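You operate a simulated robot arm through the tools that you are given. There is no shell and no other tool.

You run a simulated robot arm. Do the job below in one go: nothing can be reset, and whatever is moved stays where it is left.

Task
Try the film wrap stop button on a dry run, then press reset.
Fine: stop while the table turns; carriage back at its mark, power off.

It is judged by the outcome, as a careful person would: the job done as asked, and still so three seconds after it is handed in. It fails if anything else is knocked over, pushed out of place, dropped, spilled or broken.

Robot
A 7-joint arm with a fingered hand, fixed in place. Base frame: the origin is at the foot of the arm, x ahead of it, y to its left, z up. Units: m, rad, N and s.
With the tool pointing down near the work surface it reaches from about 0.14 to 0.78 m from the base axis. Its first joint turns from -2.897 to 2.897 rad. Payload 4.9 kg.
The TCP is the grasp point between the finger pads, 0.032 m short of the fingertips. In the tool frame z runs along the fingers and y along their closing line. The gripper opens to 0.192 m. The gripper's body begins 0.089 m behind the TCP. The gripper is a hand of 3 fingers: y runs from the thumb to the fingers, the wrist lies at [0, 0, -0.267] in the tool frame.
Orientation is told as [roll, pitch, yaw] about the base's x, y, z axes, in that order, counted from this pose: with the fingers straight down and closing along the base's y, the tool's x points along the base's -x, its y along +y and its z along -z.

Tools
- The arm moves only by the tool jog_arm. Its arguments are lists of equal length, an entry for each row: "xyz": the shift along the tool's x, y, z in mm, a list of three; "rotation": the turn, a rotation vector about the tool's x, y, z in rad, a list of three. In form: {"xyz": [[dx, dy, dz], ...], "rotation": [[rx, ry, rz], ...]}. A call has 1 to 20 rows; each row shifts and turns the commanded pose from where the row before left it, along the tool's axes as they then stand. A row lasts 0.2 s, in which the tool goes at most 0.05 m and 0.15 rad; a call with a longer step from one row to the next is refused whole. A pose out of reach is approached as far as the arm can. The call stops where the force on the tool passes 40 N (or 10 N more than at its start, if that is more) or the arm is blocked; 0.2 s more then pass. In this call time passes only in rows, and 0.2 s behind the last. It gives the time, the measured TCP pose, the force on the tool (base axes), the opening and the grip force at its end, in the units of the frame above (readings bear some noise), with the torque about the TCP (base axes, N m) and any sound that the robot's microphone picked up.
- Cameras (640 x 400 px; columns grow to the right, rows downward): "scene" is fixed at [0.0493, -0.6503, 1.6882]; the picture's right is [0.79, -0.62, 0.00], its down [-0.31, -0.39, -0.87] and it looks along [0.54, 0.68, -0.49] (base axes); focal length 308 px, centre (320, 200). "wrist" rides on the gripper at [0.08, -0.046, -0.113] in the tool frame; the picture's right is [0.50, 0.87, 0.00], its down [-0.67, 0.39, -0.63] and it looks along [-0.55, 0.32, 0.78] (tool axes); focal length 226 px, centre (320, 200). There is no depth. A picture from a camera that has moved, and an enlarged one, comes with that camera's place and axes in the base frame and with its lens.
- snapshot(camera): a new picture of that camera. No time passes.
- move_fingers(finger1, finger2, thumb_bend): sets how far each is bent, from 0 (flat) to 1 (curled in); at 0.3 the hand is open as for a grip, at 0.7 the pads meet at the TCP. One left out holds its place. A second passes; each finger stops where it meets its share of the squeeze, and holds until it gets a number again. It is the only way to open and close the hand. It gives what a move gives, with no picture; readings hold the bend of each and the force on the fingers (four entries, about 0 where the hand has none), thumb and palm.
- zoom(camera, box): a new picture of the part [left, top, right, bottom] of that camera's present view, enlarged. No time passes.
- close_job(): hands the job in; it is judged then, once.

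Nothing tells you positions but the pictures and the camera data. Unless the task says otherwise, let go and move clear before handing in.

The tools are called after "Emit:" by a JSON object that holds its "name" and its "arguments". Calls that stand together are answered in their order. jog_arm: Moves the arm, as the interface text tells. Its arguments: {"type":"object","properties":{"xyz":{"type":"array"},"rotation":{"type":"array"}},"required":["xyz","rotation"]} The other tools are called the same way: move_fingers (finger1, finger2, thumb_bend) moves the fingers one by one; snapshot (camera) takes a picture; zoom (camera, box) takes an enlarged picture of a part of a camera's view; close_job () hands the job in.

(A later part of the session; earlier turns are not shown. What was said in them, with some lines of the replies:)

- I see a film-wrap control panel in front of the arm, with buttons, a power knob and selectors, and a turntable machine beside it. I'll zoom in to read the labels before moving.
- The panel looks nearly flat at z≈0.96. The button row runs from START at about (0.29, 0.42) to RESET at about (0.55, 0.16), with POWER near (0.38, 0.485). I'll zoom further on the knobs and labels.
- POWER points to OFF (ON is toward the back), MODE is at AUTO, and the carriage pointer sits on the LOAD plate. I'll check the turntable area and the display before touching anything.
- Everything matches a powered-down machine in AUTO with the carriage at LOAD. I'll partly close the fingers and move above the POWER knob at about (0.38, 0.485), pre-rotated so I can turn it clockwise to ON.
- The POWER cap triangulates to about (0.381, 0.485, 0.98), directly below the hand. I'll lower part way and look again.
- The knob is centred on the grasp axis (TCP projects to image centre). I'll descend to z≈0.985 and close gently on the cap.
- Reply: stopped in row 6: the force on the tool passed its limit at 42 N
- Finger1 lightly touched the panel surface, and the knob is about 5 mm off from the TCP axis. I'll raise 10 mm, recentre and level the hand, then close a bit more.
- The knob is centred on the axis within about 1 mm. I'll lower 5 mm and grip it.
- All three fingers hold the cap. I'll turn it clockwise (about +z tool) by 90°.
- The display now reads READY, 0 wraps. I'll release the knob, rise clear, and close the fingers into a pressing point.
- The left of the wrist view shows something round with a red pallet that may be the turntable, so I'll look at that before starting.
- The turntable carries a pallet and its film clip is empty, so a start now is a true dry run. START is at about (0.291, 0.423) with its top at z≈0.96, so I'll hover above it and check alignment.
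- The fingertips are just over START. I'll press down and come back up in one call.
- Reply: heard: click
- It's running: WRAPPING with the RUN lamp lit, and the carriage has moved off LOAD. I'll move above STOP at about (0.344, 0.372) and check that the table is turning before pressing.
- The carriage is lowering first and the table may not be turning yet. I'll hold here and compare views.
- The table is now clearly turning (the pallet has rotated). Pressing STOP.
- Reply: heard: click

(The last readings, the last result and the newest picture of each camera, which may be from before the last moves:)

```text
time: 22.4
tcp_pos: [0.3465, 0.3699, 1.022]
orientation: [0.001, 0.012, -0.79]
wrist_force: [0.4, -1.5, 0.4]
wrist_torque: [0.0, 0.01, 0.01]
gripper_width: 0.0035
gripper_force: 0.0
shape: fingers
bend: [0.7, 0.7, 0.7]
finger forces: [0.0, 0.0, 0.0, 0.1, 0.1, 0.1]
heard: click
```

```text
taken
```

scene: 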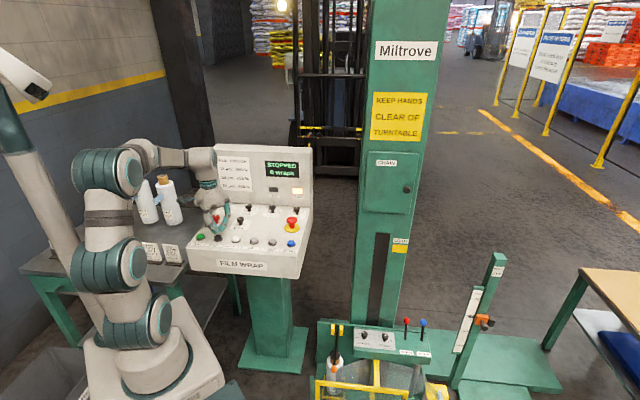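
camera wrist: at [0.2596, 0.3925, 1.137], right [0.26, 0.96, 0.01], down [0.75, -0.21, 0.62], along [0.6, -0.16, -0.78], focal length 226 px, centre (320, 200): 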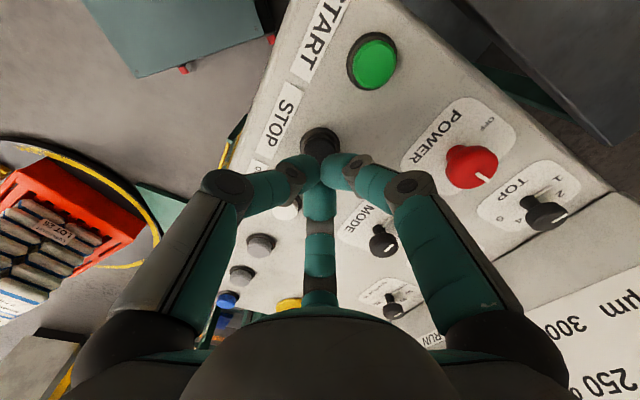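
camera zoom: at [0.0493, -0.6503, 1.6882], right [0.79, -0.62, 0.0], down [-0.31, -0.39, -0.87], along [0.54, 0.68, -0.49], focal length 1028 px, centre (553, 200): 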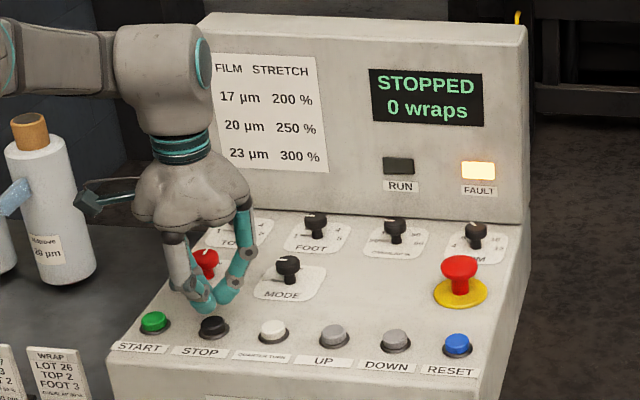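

STOP worked: the display shows STOPPED and the FAULT lamp is on. RESET is at about (0.556, 0.169), so I'll move along the row and hover over it.

Emit:
{"name": "jog_arm", "arguments": {"xyz": [[-10, 0.3, -10], [-25, 0.3, -10], [-25, 0.3, 0], [-25, 0.3, 0], [-25, 0.3, 0], [-25, 0.3, 0], [-25, 0.3, 0], [-25, 0.3, 0], [-25, 0.3, 0], [-25, 0.3, 0], [-25, 0.3, 0], [-20, 0.1, 0], [-10, 0, 0], [0, 0, 15], [0, 0, 10], [0, 0, 0]], "rotation": [[0, 0, 0], [0, 0, 0], [0, 0, 0], [0, 0, 0], [0, 0, 0], [0, 0, 0], [0, 0, 0], [0, 0, 0], [0, 0, 0], [0, 0, 0], [0, 0, 0], [0, 0, 0], [0, 0, 0], [0, 0, 0], [0, 0, 0], [0, 0, 0]]}}

Emit:
{"name": "snapshot", "arguments": {"camera": "wrist"}}

Emit:
{"name": "zoom", "arguments": {"camera": "scene", "box": [200, 140, 340, 280]}}

Emit:
{"name": "snapshot", "arguments": {"camera": "scene"}}

```text
time: 25.8
tcp_pos: [0.5507, 0.1674, 1.0163]
orientation: [0.002, 0.012, -0.789]
wrist_force: [0.5, -0.1, 0.4]
wrist_torque: [0.0, 0.01, 0.0]
gripper_width: 0.0037
gripper_force: 0.0
shape: fingers
bend: [0.7, 0.7, 0.7]
finger forces: [0.1, 0.0, 0.1, 0.0, 0.0, 0.0]
```

```text
taken
camera wrist: at [0.4648, 0.1892, 1.1301], right [0.26, 0.96, 0.01], down [0.75, -0.21, 0.62], along [0.6, -0.16, -0.78], focal length 226 px, centre (320, 200)
```

wrist: 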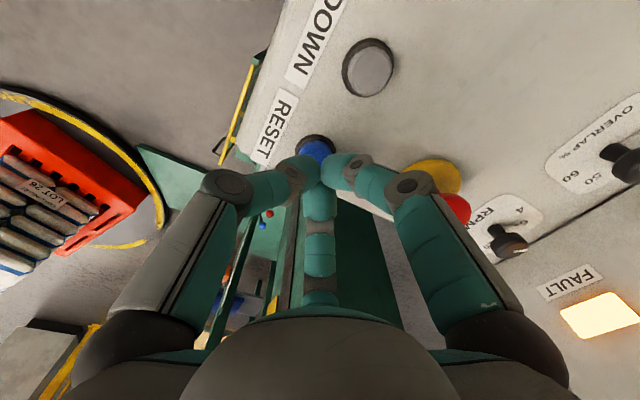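

```text
2.86 times, centred on (270, 210) of scene
camera zoom: at [0.0493, -0.6503, 1.6882], right [0.79, -0.62, 0.0], down [-0.31, -0.39, -0.87], along [0.54, 0.68, -0.49], focal length 881 px, centre (463, 171)
```

zoom: 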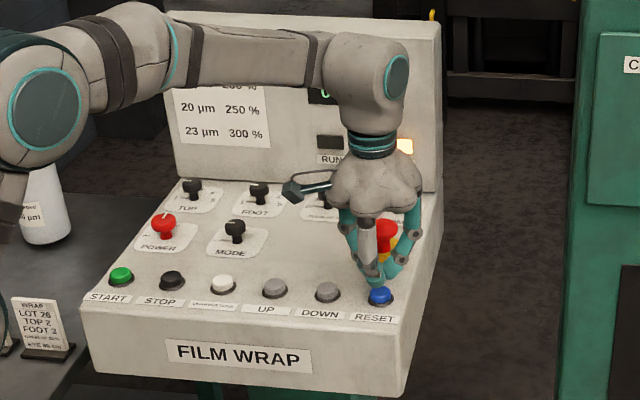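

```text
taken
```

scene: 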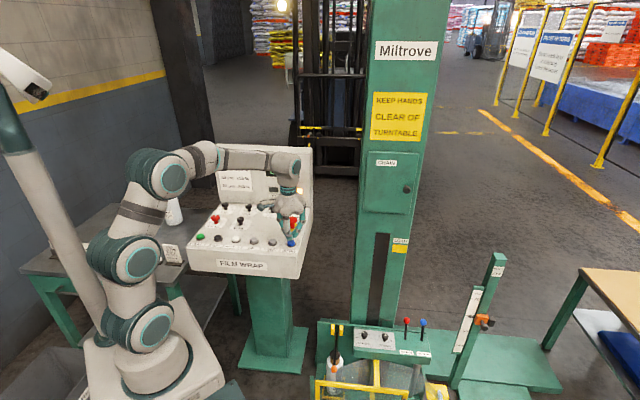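

RESET sits under the fingertips as START and STOP did, and the red mushroom is clear of the hand. Pressing RESET.

Emit:
{"name": "jog_arm", "arguments": {"xyz": [[0, 0, 10], [0, 0, 8], [0, 0, 6], [0, 0, 5], [0, 0, 4], [0, 0, -20], [0, 0, -20], [0, 0, -20]], "rotation": [[0, 0, 0], [0, 0, 0], [0, 0, 0], [0, 0, 0], [0, 0, 0], [0, 0, 0], [0, 0, 0], [0, 0, 0]]}}

Emit:
{"name": "snapshot", "arguments": {"camera": "scene"}}

Emit:
{"name": "snapshot", "arguments": {"camera": "wrist"}}

```text
time: 27.6
tcp_pos: [0.5518, 0.1673, 1.0407]
orientation: [0.002, 0.013, -0.788]
wrist_force: [0.0, 0.1, -0.4]
wrist_torque: [-0.02, 0.01, 0.0]
gripper_width: 0.0032
gripper_force: 0.0
shape: fingers
bend: [0.7, 0.7, 0.7]
finger forces: [0.0, 0.0, 0.0, 0.0, 0.0, 0.0]
heard: click
```

```text
taken
```

scene: 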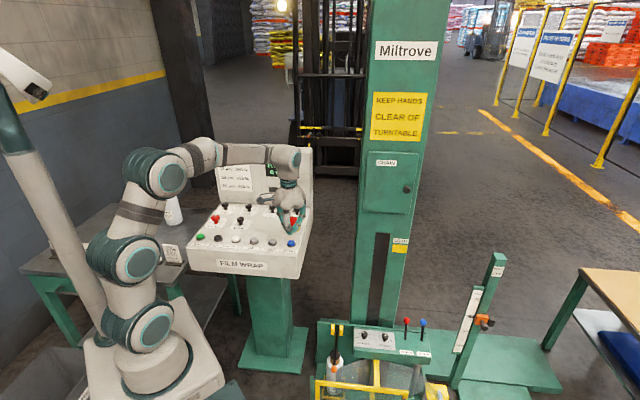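

```text
taken
camera wrist: at [0.4664, 0.1886, 1.1555], right [0.26, 0.96, 0.01], down [0.75, -0.21, 0.62], along [0.6, -0.16, -0.78], focal length 226 px, centre (320, 200)
```

wrist: 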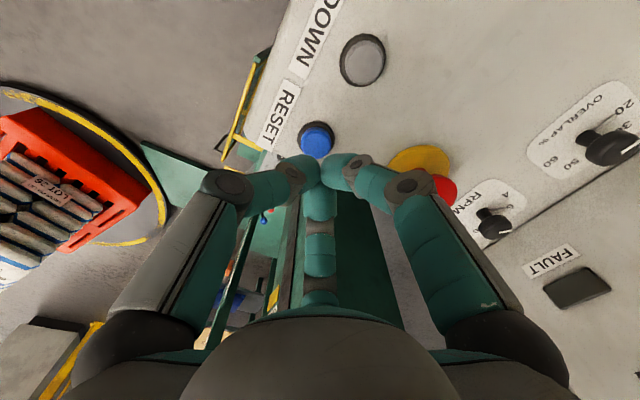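

RESET clicked and the FAULT lamp is off. The carriage still looks low, so I'll slide over toward UP at about (0.45, 0.27), which also uncovers the display.

Emit:
{"name": "jog_arm", "arguments": {"xyz": [[20, 0, 0], [25, 0, 0], [25, 0, 0], [25, 0, 0], [25, 0, 0], [24, 0, 10], [0, 0, 10], [0, 0, 0]], "rotation": [[0, 0, 0], [0, 0, 0], [0, 0, 0], [0, 0, 0], [0, 0, 0], [0, 0, 0], [0, 0, 0], [0, 0, 0]]}}

Emit:
{"name": "snapshot", "arguments": {"camera": "scene"}}

Emit:
{"name": "zoom", "arguments": {"camera": "scene", "box": [200, 140, 340, 280]}}

Emit:
{"name": "zoom", "arguments": {"camera": "scene", "box": [340, 220, 440, 360]}}

```text
time: 29.4
tcp_pos: [0.4504, 0.27, 1.0222]
orientation: [0.004, 0.014, -0.788]
wrist_force: [-0.2, 0.1, 0.9]
wrist_torque: [-0.05, 0.01, -0.01]
gripper_width: 0.0036
gripper_force: 0.0
shape: fingers
bend: [0.7, 0.7, 0.7]
finger forces: [0.0, 0.0, 0.0, 0.0, 0.0, 0.0]
```

```text
taken
```

scene: 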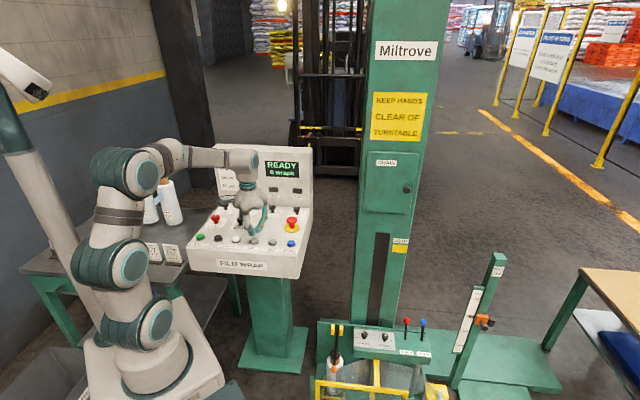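

```text
2.86 times, centred on (270, 210) of scene
camera zoom: at [0.0493, -0.6503, 1.6882], right [0.79, -0.62, 0.0], down [-0.31, -0.39, -0.87], along [0.54, 0.68, -0.49], focal length 881 px, centre (463, 171)
```

zoom: 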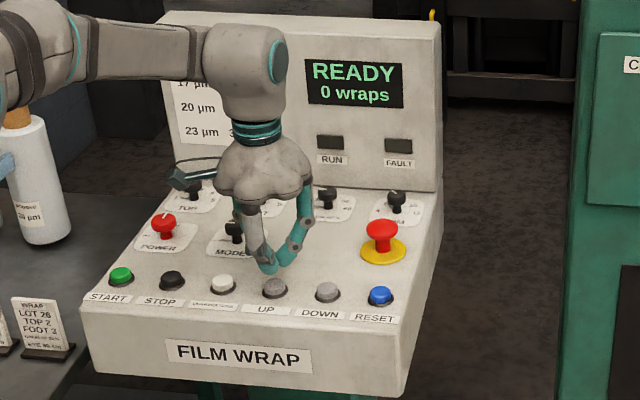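

```text
2.86 times, centred on (390, 290) of scene
camera zoom: at [0.0493, -0.6503, 1.6882], right [0.79, -0.62, 0.0], down [-0.31, -0.39, -0.87], along [0.54, 0.68, -0.49], focal length 881 px, centre (120, -57)
```

zoom: 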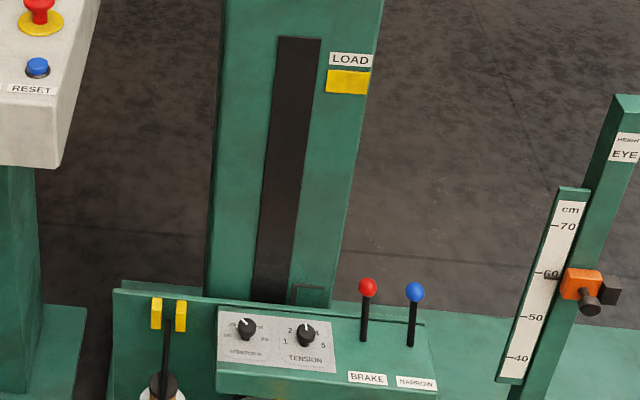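

The machine shows READY, but the carriage is still at the bottom, well below the LOAD plate. I'll press and hold UP and see if it moves in this mode.

Emit:
{"name": "jog_arm", "arguments": {"xyz": [[0, 0, 12], [0, 0, 10], [0, 0, 7], [0, 0, 5], [0, 0, 5]], "rotation": [[0, 0, 0], [0, 0, 0], [0, 0, 0], [0, 0, 0], [0, 0, 0]]}}

Emit:
{"name": "zoom", "arguments": {"camera": "scene", "box": [200, 140, 340, 280]}}

Emit:
{"name": "zoom", "arguments": {"camera": "scene", "box": [340, 220, 440, 360]}}

```text
time: 30.6
tcp_pos: [0.4517, 0.2702, 0.9875]
orientation: [0.008, 0.01, -0.789]
wrist_force: [-3.1, -6.2, 28.9]
wrist_torque: [-0.43, 0.16, 0.0]
gripper_width: 0.0022
gripper_force: 17.7
shape: fingers
bend: [0.7, 0.7, 0.7]
finger forces: [6.0, 7.6, 0.0, 0.1, 22.0, 0.0]
heard: click
```

```text
2.86 times, centred on (270, 210) of scene
camera zoom: at [0.0493, -0.6503, 1.6882], right [0.79, -0.62, 0.0], down [-0.31, -0.39, -0.87], along [0.54, 0.68, -0.49], focal length 881 px, centre (463, 171)
```

zoom: 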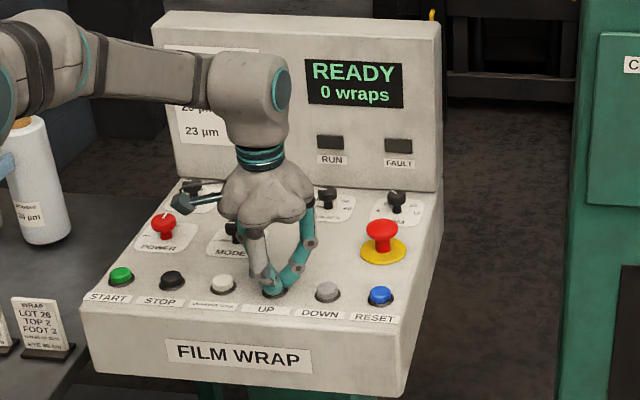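

```text
2.86 times, centred on (390, 290) of scene
camera zoom: at [0.0493, -0.6503, 1.6882], right [0.79, -0.62, 0.0], down [-0.31, -0.39, -0.87], along [0.54, 0.68, -0.49], focal length 881 px, centre (120, -57)
```

zoom: 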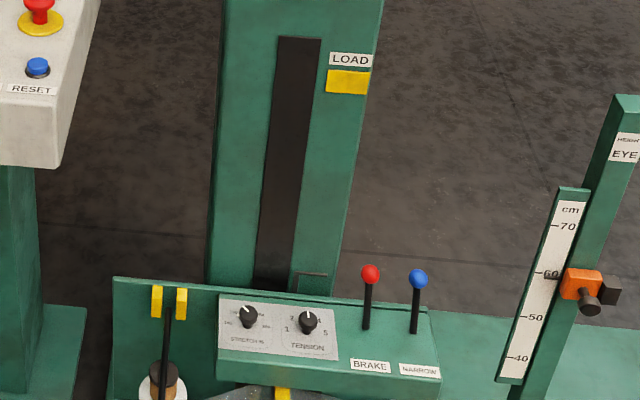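

UP works here: the carriage pointer rose slightly. I'll keep holding and watch the rate.

Emit:
{"name": "jog_arm", "arguments": {"xyz": [[0, 0, 0], [0, 0, 0], [0, 0, 0]], "rotation": [[0, 0, 0], [0, 0, 0], [0, 0, 0]]}}

Emit:
{"name": "zoom", "arguments": {"camera": "scene", "box": [340, 220, 440, 360]}}

```text
time: 31.4
tcp_pos: [0.4517, 0.2707, 0.9853]
orientation: [0.006, 0.009, -0.789]
wrist_force: [1.2, -4.8, 36.3]
wrist_torque: [-0.32, 0.04, 0.0]
gripper_width: 0.0017
gripper_force: 22.8
shape: fingers
bend: [0.71, 0.71, 0.7]
finger forces: [12.5, 12.0, 0.1, 0.0, 21.1, 0.1]
```

```text
2.86 times, centred on (390, 290) of scene
camera zoom: at [0.0493, -0.6503, 1.6882], right [0.79, -0.62, 0.0], down [-0.31, -0.39, -0.87], along [0.54, 0.68, -0.49], focal length 881 px, centre (120, -57)
```

zoom: 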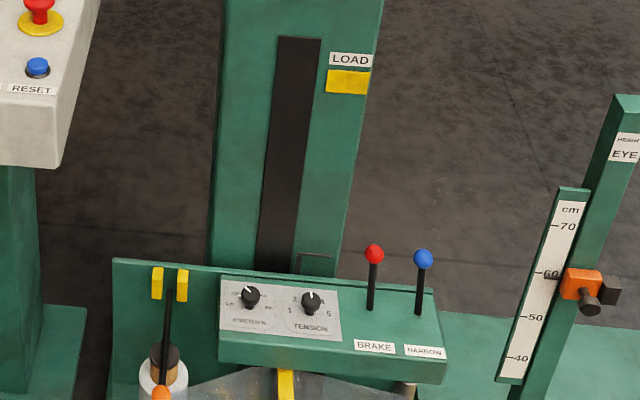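

The pointer is rising about 24 px/s in this zoom, from 255, and the original mark is at 88. I'll hold about 4 more seconds and check.

Emit:
{"name": "jog_arm", "arguments": {"xyz": [[0, 0, 0], [0, 0, 0], [0, 0, 0], [0, 0, 0], [0, 0, 0], [0, 0, 0], [0, 0, 0], [0, 0, 0], [0, 0, 0], [0, 0, 0], [0, 0, 0], [0, 0, 0], [0, 0, 0], [0, 0, 0], [0, 0, 0], [0, 0, 0], [0, 0, 0], [0, 0, 0]], "rotation": [[0, 0, 0], [0, 0, 0], [0, 0, 0], [0, 0, 0], [0, 0, 0], [0, 0, 0], [0, 0, 0], [0, 0, 0], [0, 0, 0], [0, 0, 0], [0, 0, 0], [0, 0, 0], [0, 0, 0], [0, 0, 0], [0, 0, 0], [0, 0, 0], [0, 0, 0], [0, 0, 0]]}}

Emit:
{"name": "zoom", "arguments": {"camera": "scene", "box": [340, 220, 440, 360]}}

```text
time: 35.2
tcp_pos: [0.4512, 0.2705, 0.987]
orientation: [0.006, 0.01, -0.789]
wrist_force: [1.2, -2.2, 36.6]
wrist_torque: [-0.17, 0.02, 0.02]
gripper_width: 0.0018
gripper_force: 23.8
shape: fingers
bend: [0.71, 0.71, 0.7]
finger forces: [14.6, 11.9, 0.0, 0.0, 20.0, 0.1]
```

```text
2.86 times, centred on (390, 290) of scene
camera zoom: at [0.0493, -0.6503, 1.6882], right [0.79, -0.62, 0.0], down [-0.31, -0.39, -0.87], along [0.54, 0.68, -0.49], focal length 881 px, centre (120, -57)
```

zoom: 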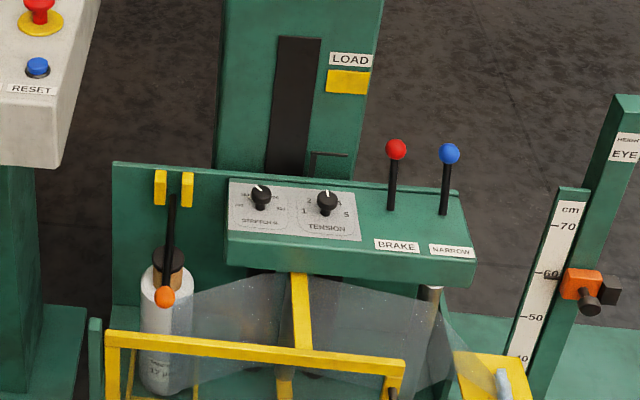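

The pointer is at 154 and the target is 88. I'll hold 1.6 s more, then fine-tune.

Emit:
{"name": "jog_arm", "arguments": {"xyz": [[0, 0, 0], [0, 0, 0], [0, 0, 0], [0, 0, 0], [0, 0, 0], [0, 0, 0], [0, 0, 0]], "rotation": [[0, 0, 0], [0, 0, 0], [0, 0, 0], [0, 0, 0], [0, 0, 0], [0, 0, 0], [0, 0, 0]]}}

Emit:
{"name": "zoom", "arguments": {"camera": "scene", "box": [370, 220, 430, 270]}}

```text
time: 36.8
tcp_pos: [0.4513, 0.272, 0.9863]
orientation: [0.006, 0.01, -0.789]
wrist_force: [0.6, -2.8, 36.7]
wrist_torque: [-0.2, 0.05, 0.03]
gripper_width: 0.0017
gripper_force: 23.4
shape: fingers
bend: [0.71, 0.71, 0.7]
finger forces: [14.6, 12.0, 0.0, 0.0, 20.0, 0.1]
```

```text
8.00 times, centred on (400, 245) of scene
camera zoom: at [0.0493, -0.6503, 1.6882], right [0.79, -0.62, 0.0], down [-0.31, -0.39, -0.87], along [0.54, 0.68, -0.49], focal length 2467 px, centre (-320, -160)
```

zoom: 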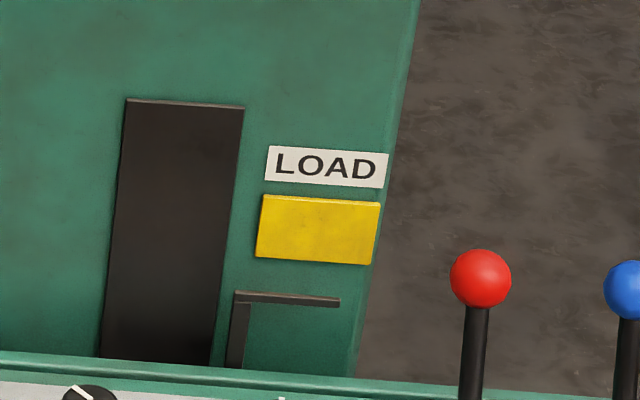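

The pointer needs about 54 px more at ~78 px/s, roughly 0.7 s. I'll hold three more rows, then lift off.

Emit:
{"name": "jog_arm", "arguments": {"xyz": [[0, 0, 0], [0, 0, 0], [0, 0, 0], [0, 0, -20], [0, 0, -20], [0, 0, -10], [0, 0, 0]], "rotation": [[0, 0, 0], [0, 0, 0], [0, 0, 0], [0, 0, 0], [0, 0, 0], [0, 0, 0], [0, 0, 0]]}}

Emit:
{"name": "zoom", "arguments": {"camera": "scene", "box": [370, 220, 430, 270]}}

Emit:
{"name": "snapshot", "arguments": {"camera": "scene"}}

Emit:
{"name": "zoom", "arguments": {"camera": "scene", "box": [200, 140, 340, 280]}}

```text
time: 38.4
tcp_pos: [0.45, 0.2702, 1.0353]
orientation: [0.002, 0.012, -0.789]
wrist_force: [-0.2, -0.5, 0.4]
wrist_torque: [0.0, -0.02, -0.03]
gripper_width: 0.0032
gripper_force: 0.0
shape: fingers
bend: [0.7, 0.7, 0.7]
finger forces: [0.1, 0.0, 0.0, 0.0, 0.1, 0.0]
```

```text
8.00 times, centred on (400, 245) of scene
camera zoom: at [0.0493, -0.6503, 1.6882], right [0.79, -0.62, 0.0], down [-0.31, -0.39, -0.87], along [0.54, 0.68, -0.49], focal length 2467 px, centre (-320, -160)
```

zoom: 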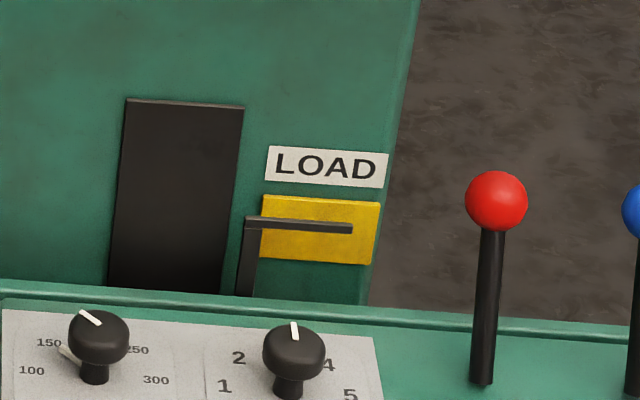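

```text
taken
```

scene: 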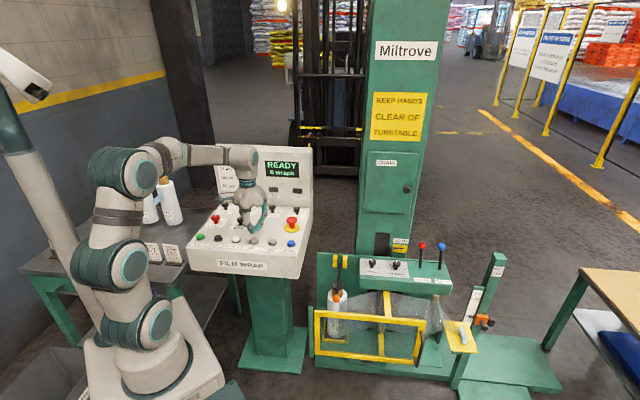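

```text
2.86 times, centred on (270, 210) of scene
camera zoom: at [0.0493, -0.6503, 1.6882], right [0.79, -0.62, 0.0], down [-0.31, -0.39, -0.87], along [0.54, 0.68, -0.49], focal length 881 px, centre (463, 171)
```

zoom: 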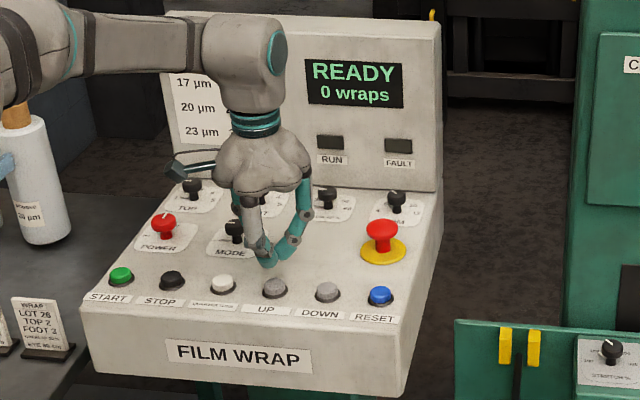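

The pointer is back on the LOAD plate but about 22 px (~14 mm) above where it started. A very short DOWN tap should centre it, so I'll hover over DOWN at about (0.504, 0.219).

Emit:
{"name": "jog_arm", "arguments": {"xyz": [[-25, 0, 0], [-25, 0, 0], [-23.7, 0, 0], [0, 0, 15], [0, 0, 12], [0, 0, 8], [0, 0, 0]], "rotation": [[0, 0, 0], [0, 0, 0], [0, 0, 0], [0, 0, 0], [0, 0, 0], [0, 0, 0], [0, 0, 0]]}}

Emit:
{"name": "zoom", "arguments": {"camera": "scene", "box": [250, 190, 320, 260]}}

Emit:
{"name": "zoom", "arguments": {"camera": "scene", "box": [370, 220, 430, 270]}}

Emit:
{"name": "snapshot", "arguments": {"camera": "wrist"}}

```text
time: 40.0
tcp_pos: [0.5024, 0.2168, 0.9983]
orientation: [0.002, 0.012, -0.79]
wrist_force: [-0.7, -0.6, 0.7]
wrist_torque: [0.01, 0.05, -0.04]
gripper_width: 0.0035
gripper_force: 0.0
shape: fingers
bend: [0.7, 0.7, 0.7]
finger forces: [0.0, 0.0, 0.1, 0.0, 0.0, 0.1]
```

```text
5.71 times, centred on (285, 225) of scene
camera zoom: at [0.0493, -0.6503, 1.6882], right [0.79, -0.62, 0.0], down [-0.31, -0.39, -0.87], along [0.54, 0.68, -0.49], focal length 1762 px, centre (520, 57)
```

zoom: 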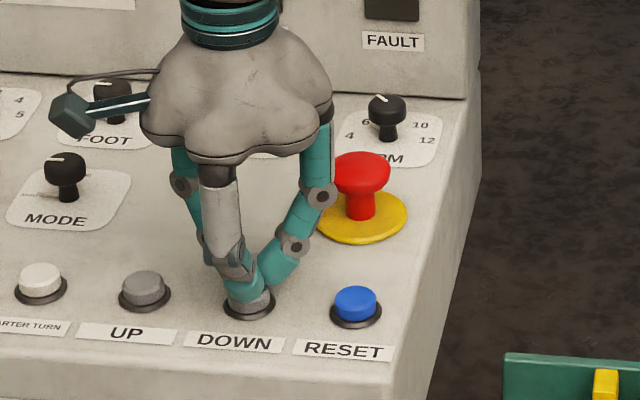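

```text
8.00 times, centred on (400, 245) of scene
camera zoom: at [0.0493, -0.6503, 1.6882], right [0.79, -0.62, 0.0], down [-0.31, -0.39, -0.87], along [0.54, 0.68, -0.49], focal length 2467 px, centre (-320, -160)
```

zoom: 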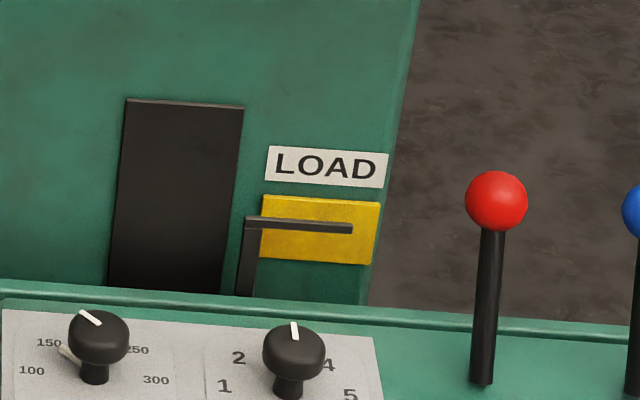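

```text
taken
camera wrist: at [0.4163, 0.2395, 1.113], right [0.26, 0.96, 0.01], down [0.75, -0.21, 0.62], along [0.6, -0.16, -0.78], focal length 226 px, centre (320, 200)
```

wrist: 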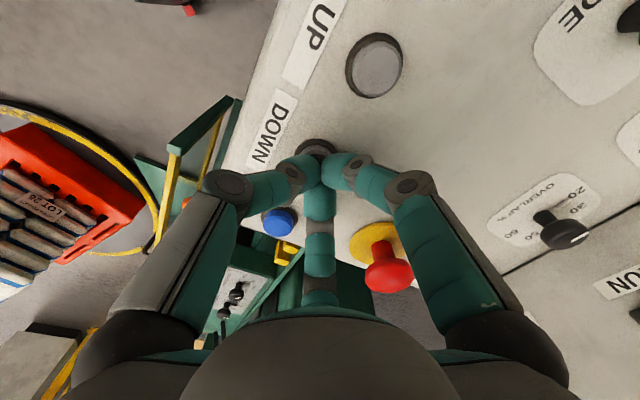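

I'm over DOWN and the carriage is stationary. One quick tap.

Emit:
{"name": "jog_arm", "arguments": {"xyz": [[0, 0, 13], [0, 0, -20], [0, 0, -15]], "rotation": [[0, 0, 0], [0, 0, 0], [0, 0, 0]]}}

Emit:
{"name": "zoom", "arguments": {"camera": "scene", "box": [370, 220, 430, 270]}}

```text
time: 40.8
tcp_pos: [0.5018, 0.2174, 1.0207]
orientation: [0.001, 0.015, -0.788]
wrist_force: [0.2, -0.1, -0.2]
wrist_torque: [0.0, 0.01, 0.03]
gripper_width: 0.0032
gripper_force: 0.0
shape: fingers
bend: [0.7, 0.7, 0.7]
finger forces: [0.1, 0.0, 0.0, 0.0, 0.0, 0.0]
heard: click
```

```text
8.00 times, centred on (400, 245) of scene
camera zoom: at [0.0493, -0.6503, 1.6882], right [0.79, -0.62, 0.0], down [-0.31, -0.39, -0.87], along [0.54, 0.68, -0.49], focal length 2467 px, centre (-320, -160)
```

zoom: 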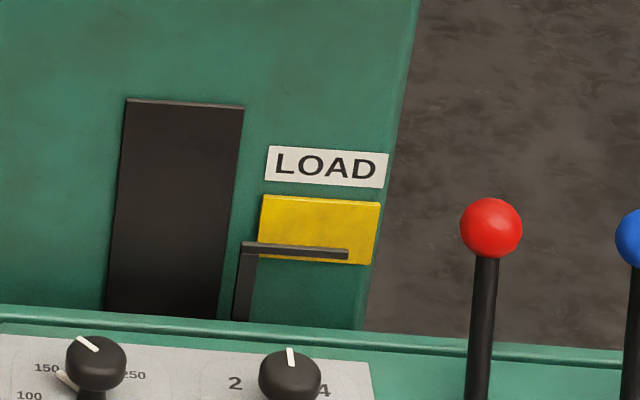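

The pointer is back within about 2–3 mm of its starting position on LOAD. Next I'll rise and go back over POWER at about (0.381, 0.4845) with the same yaw to turn it off.

Emit:
{"name": "jog_arm", "arguments": {"xyz": [[0, 0, -20], [0, 0, -25], [0, 0, -15], [25, 9, 0], [28, 10.5, 0], [28, 10.5, 0], [28, 10.5, 0], [28, 10.5, 0], [28, 10.5, 0], [28, 10.5, 0], [28, 10.5, 0], [28, 10.5, 0], [26.1, 9.7, 0], [0, 0, 0]], "rotation": [[0, 0, 0], [0, 0, 0], [0, 0, 0], [0, 0, 0], [0, 0, 0], [0, 0, 0], [0, 0, 0], [0, 0, 0], [0, 0, 0], [0, 0, 0], [0, 0, 0], [0, 0, 0], [0, 0, 0], [0, 0, 0]]}}

Emit:
{"name": "move_fingers", "arguments": {"finger1": 0.56, "finger2": 0.56, "thumb_bend": 0.56}}

Emit:
{"name": "snapshot", "arguments": {"camera": "wrist"}}

Emit:
{"name": "zoom", "arguments": {"camera": "scene", "box": [370, 220, 430, 270]}}

Emit:
{"name": "zoom", "arguments": {"camera": "scene", "box": [180, 140, 320, 260]}}

```text
time: 43.8
tcp_pos: [0.3822, 0.4842, 1.0832]
orientation: [0.002, 0.011, -0.791]
wrist_force: [-0.4, -0.8, -0.4]
wrist_torque: [-0.01, 0.0, -0.01]
gripper_width: 0.0036
gripper_force: 0.0
shape: fingers
bend: [0.7, 0.7, 0.7]
finger forces: [0.0, 0.0, 0.0, 0.1, 0.0, 0.0]
```

```text
time: 44.8
tcp_pos: [0.3817, 0.4839, 1.0835]
orientation: [0.002, 0.013, -0.789]
wrist_force: [0.6, 0.1, 0.2]
wrist_torque: [0.01, -0.03, -0.03]
gripper_width: 0.0582
gripper_force: 0.0
shape: fingers
bend: [0.56, 0.56, 0.56]
finger forces: [0.0, 0.0, 0.0, 0.0, 0.0, 0.0]
```

```text
taken
camera wrist: at [0.2954, 0.5059, 1.1981], right [0.26, 0.96, 0.01], down [0.75, -0.21, 0.62], along [0.6, -0.16, -0.78], focal length 226 px, centre (320, 200)
```

wrist: 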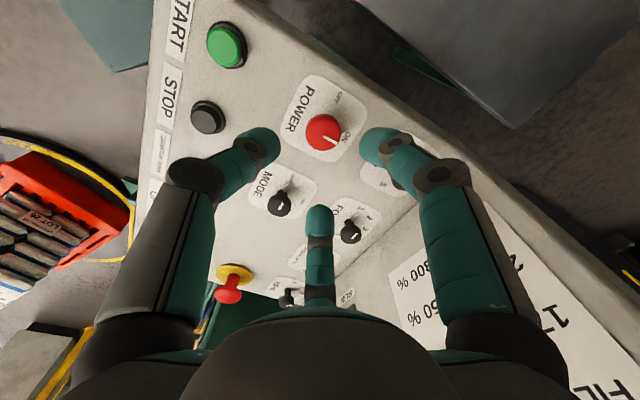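

```text
8.00 times, centred on (400, 245) of scene
camera zoom: at [0.0493, -0.6503, 1.6882], right [0.79, -0.62, 0.0], down [-0.31, -0.39, -0.87], along [0.54, 0.68, -0.49], focal length 2467 px, centre (-320, -160)
```

zoom: 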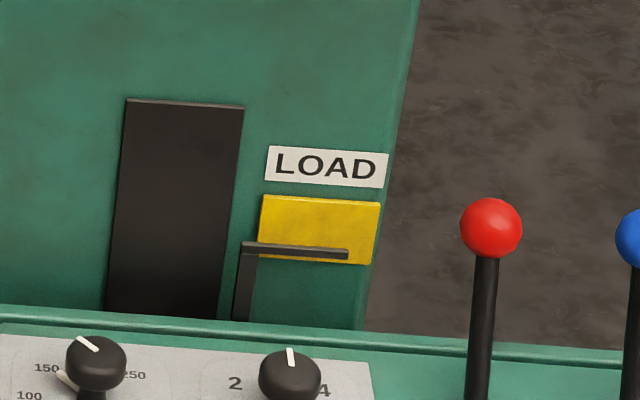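

```text
3.33 times, centred on (250, 200) of scene
camera zoom: at [0.0493, -0.6503, 1.6882], right [0.79, -0.62, 0.0], down [-0.31, -0.39, -0.87], along [0.54, 0.68, -0.49], focal length 1028 px, centre (553, 200)
```

zoom: 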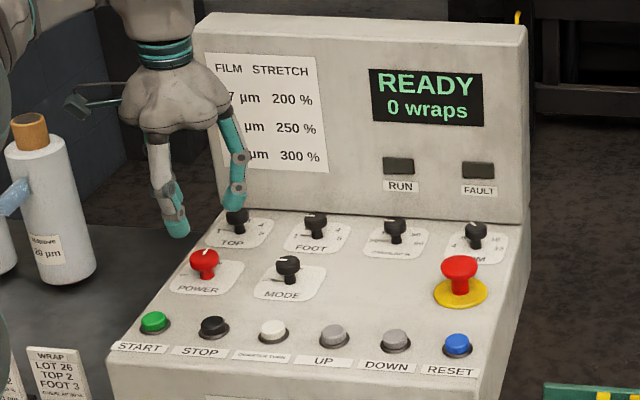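

The knob is beneath the hand with the fingers open around it and the carriage holding steady. I'll descend to z≈0.996 and grip.

Emit:
{"name": "jog_arm", "arguments": {"xyz": [[1.5, 0, 20], [0, 0, 20], [0, 0, 20], [0, 0, 15], [0, 0, 12], [0, 0, 0]], "rotation": [[0, 0, 0], [0, 0, 0], [0, 0, 0], [0, 0, 0], [0, 0, 0], [0, 0, 0]]}}

Emit:
{"name": "snapshot", "arguments": {"camera": "wrist"}}

Emit:
{"name": "zoom", "arguments": {"camera": "scene", "box": [190, 180, 270, 260]}}

```text
time: 46.2
tcp_pos: [0.3798, 0.4854, 0.997]
orientation: [0.002, 0.012, -0.788]
wrist_force: [-0.5, -0.7, -0.1]
wrist_torque: [0.02, 0.0, 0.01]
gripper_width: 0.058
gripper_force: 0.2
shape: fingers
bend: [0.56, 0.56, 0.56]
finger forces: [0.0, 0.0, 0.1, 0.0, 0.0, 0.0]
```

```text
taken
camera wrist: at [0.2937, 0.5084, 1.1111], right [0.26, 0.96, 0.01], down [0.75, -0.21, 0.62], along [0.6, -0.16, -0.78], focal length 226 px, centre (320, 200)
```

wrist: 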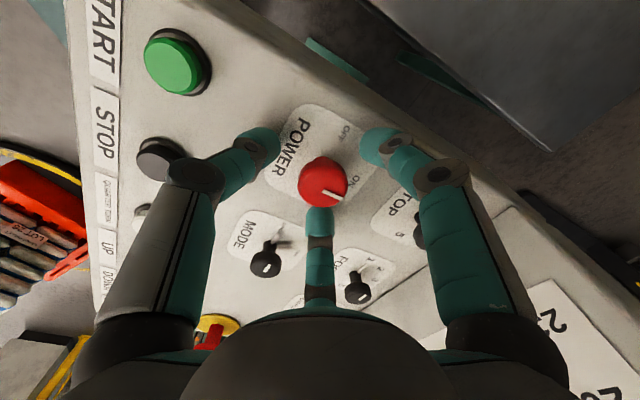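

```text
5.00 times, centred on (230, 220) of scene
camera zoom: at [0.0493, -0.6503, 1.6882], right [0.79, -0.62, 0.0], down [-0.31, -0.39, -0.87], along [0.54, 0.68, -0.49], focal length 1542 px, centre (770, 100)
```

zoom: 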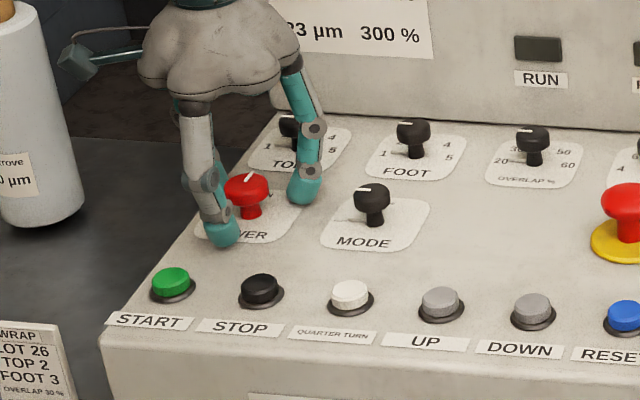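

The knob is centred between the fingers. I'll grip it and turn it counter-clockwise 90° back to OFF.

Emit:
{"name": "move_fingers", "arguments": {"finger1": 0.68, "finger2": 0.68, "thumb_bend": 0.68}}

Emit:
{"name": "jog_arm", "arguments": {"xyz": [[0, 0, 0], [0, 0, 0], [0, 0, 0], [0, 0, 0], [0, 0, 0], [0, 0, 0], [0, 0, 0], [0, 0, 0], [0, 0, 0], [0, 0, 0], [0, 0, 0], [0, 0, 0]], "rotation": [[0, 0, -0.14], [0, 0, -0.14], [0, 0, -0.14], [0, 0, -0.14], [0, 0, -0.14], [0, 0, -0.14], [0, 0, -0.14], [0, 0, -0.14], [0, 0, -0.14], [0, 0, -0.14], [0, 0, -0.14], [0, 0, 0]]}}

Emit:
{"name": "snapshot", "arguments": {"camera": "wrist"}}

Emit:
{"name": "zoom", "arguments": {"camera": "scene", "box": [180, 140, 320, 260]}}

```text
time: 47.2
tcp_pos: [0.3805, 0.4865, 0.9966]
orientation: [0.0, 0.012, -0.79]
wrist_force: [-1.4, 0.1, -2.8]
wrist_torque: [-0.03, 0.04, 0.0]
gripper_width: 0.0258
gripper_force: 8.3
shape: fingers
bend: [0.63, 0.63, 0.65]
finger forces: [5.2, 5.1, 0.1, 0.0, 6.0, 0.0]
```

```text
time: 49.8
tcp_pos: [0.3812, 0.4862, 0.9967]
orientation: [0.012, -0.003, 0.753]
wrist_force: [9.1, -3.3, -4.4]
wrist_torque: [-0.09, -0.28, 0.0]
gripper_width: 0.025
gripper_force: 9.9
shape: fingers
bend: [0.65, 0.63, 0.64]
finger forces: [4.0, 5.9, 0.0, 0.0, 8.4, 0.0]
```

```text
taken
camera wrist: at [0.3555, 0.3966, 1.1094], right [-0.96, 0.29, 0.01], down [0.23, 0.74, 0.64], along [0.18, 0.61, -0.77], focal length 226 px, centre (320, 200)
```

wrist: 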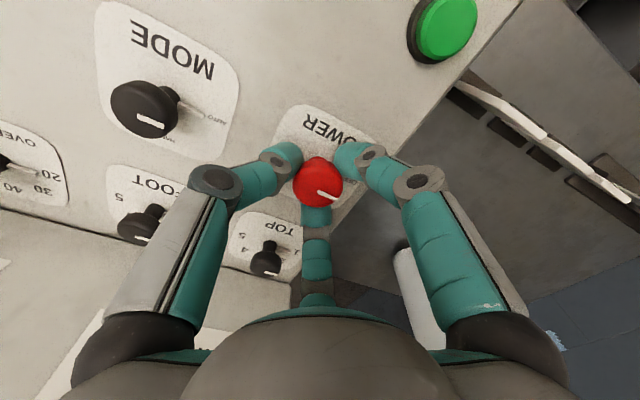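

```text
3.33 times, centred on (250, 200) of scene
camera zoom: at [0.0493, -0.6503, 1.6882], right [0.79, -0.62, 0.0], down [-0.31, -0.39, -0.87], along [0.54, 0.68, -0.49], focal length 1028 px, centre (553, 200)
```

zoom: 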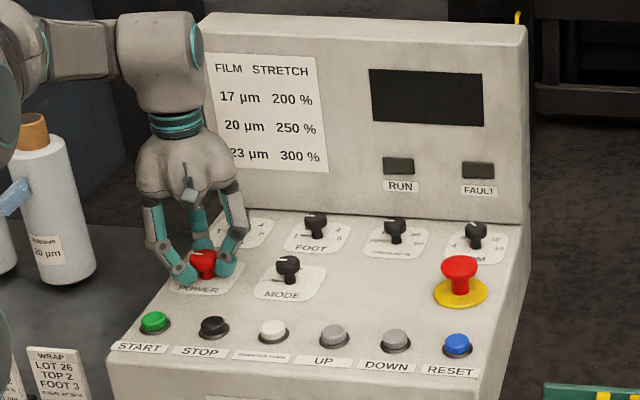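

The display is dark, so the power is off. I'll release the knob, rise clear, and check the final state.

Emit:
{"name": "move_fingers", "arguments": {"finger1": 0.5, "finger2": 0.5, "thumb_bend": 0.5}}

Emit:
{"name": "jog_arm", "arguments": {"xyz": [[0, 0, -15], [0, 0, -25], [0, 0, -30], [0, 0, -35], [0, 0, -35], [0, 0, -20], [0, 0, 0]], "rotation": [[0, 0, 0], [0, 0, 0], [0, 0, 0], [0, 0, 0], [0, 0, 0], [0, 0, 0], [0, 0, 0]]}}

Emit:
{"name": "snapshot", "arguments": {"camera": "scene"}}

Emit:
{"name": "zoom", "arguments": {"camera": "scene", "box": [180, 140, 320, 260]}}

Emit:
{"name": "zoom", "arguments": {"camera": "scene", "box": [370, 220, 430, 270]}}

Emit:
{"name": "zoom", "arguments": {"camera": "scene", "box": [205, 200, 265, 250]}}

```text
time: 50.8
tcp_pos: [0.3794, 0.4853, 0.9961]
orientation: [0.011, -0.003, 0.75]
wrist_force: [0.7, 0.1, 0.5]
wrist_torque: [0.0, -0.01, 0.03]
gripper_width: 0.0835
gripper_force: 0.2
shape: fingers
bend: [0.5, 0.5, 0.5]
finger forces: [0.0, 0.1, 0.0, 0.0, 0.0, 0.0]
```

```text
time: 52.4
tcp_pos: [0.3814, 0.4844, 1.1571]
orientation: [0.013, -0.003, 0.749]
wrist_force: [-0.4, -0.4, -0.5]
wrist_torque: [0.0, 0.0, 0.02]
gripper_width: 0.0836
gripper_force: 0.1
shape: fingers
bend: [0.5, 0.5, 0.5]
finger forces: [0.1, 0.0, 0.0, 0.0, 0.0, 0.0]
```

```text
taken
```

scene: 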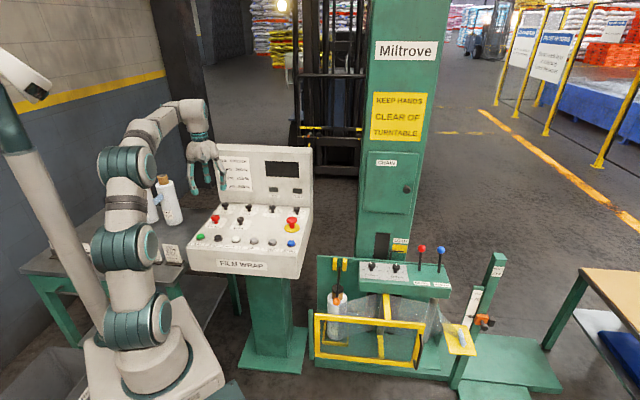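

```text
3.33 times, centred on (250, 200) of scene
camera zoom: at [0.0493, -0.6503, 1.6882], right [0.79, -0.62, 0.0], down [-0.31, -0.39, -0.87], along [0.54, 0.68, -0.49], focal length 1028 px, centre (553, 200)
```

zoom: 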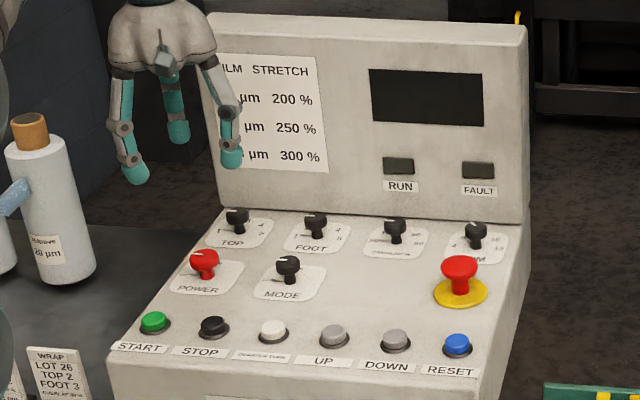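

```text
8.00 times, centred on (400, 245) of scene
camera zoom: at [0.0493, -0.6503, 1.6882], right [0.79, -0.62, 0.0], down [-0.31, -0.39, -0.87], along [0.54, 0.68, -0.49], focal length 2467 px, centre (-320, -160)
```

zoom: 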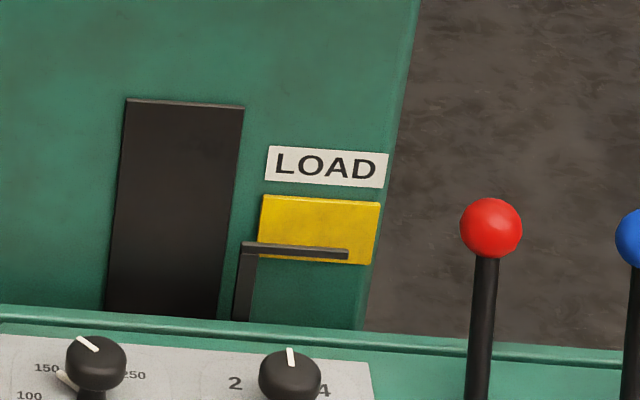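

```text
8.00 times, centred on (235, 225) of scene
camera zoom: at [0.0493, -0.6503, 1.6882], right [0.79, -0.62, 0.0], down [-0.31, -0.39, -0.87], along [0.54, 0.68, -0.49], focal length 2467 px, centre (1000, 0)
```

zoom: 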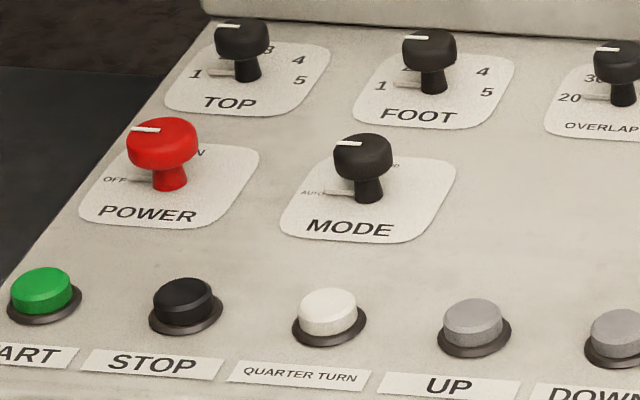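

POWER is at OFF, the display and lamps are dark, and the carriage pointer is on LOAD. The other knobs are unchanged and the hand is clear, so I'm handing the job in.

Emit:
{"name": "close_job", "arguments": {}}

```text
The job is handed in.
```

The dry run is done: the black STOP button stopped the wrapper while the table was turning, and RESET then cleared it.

- **Stop test:** I turned POWER on and pressed START. The carriage lowered first, so I waited until I could see the pallet rotating before pressing STOP. The display changed to STOPPED and the FAULT lamp came on. I did not test the red mushroom button.
- **Reset:** One press turned off the FAULT lamp and brought the display back to READY.
- **Carriage:** RESET did not bring it back up, so I held UP and gave DOWN one short tap. Its pointer is on the LOAD plate, an estimated 2–3 mm below where it started.
- **Power:** POWER is back at OFF, and the display and lamps are dark.

MODE stayed at AUTO and I touched no other settings. The turntable was left where it stopped, so the pallet is turned from its starting position.
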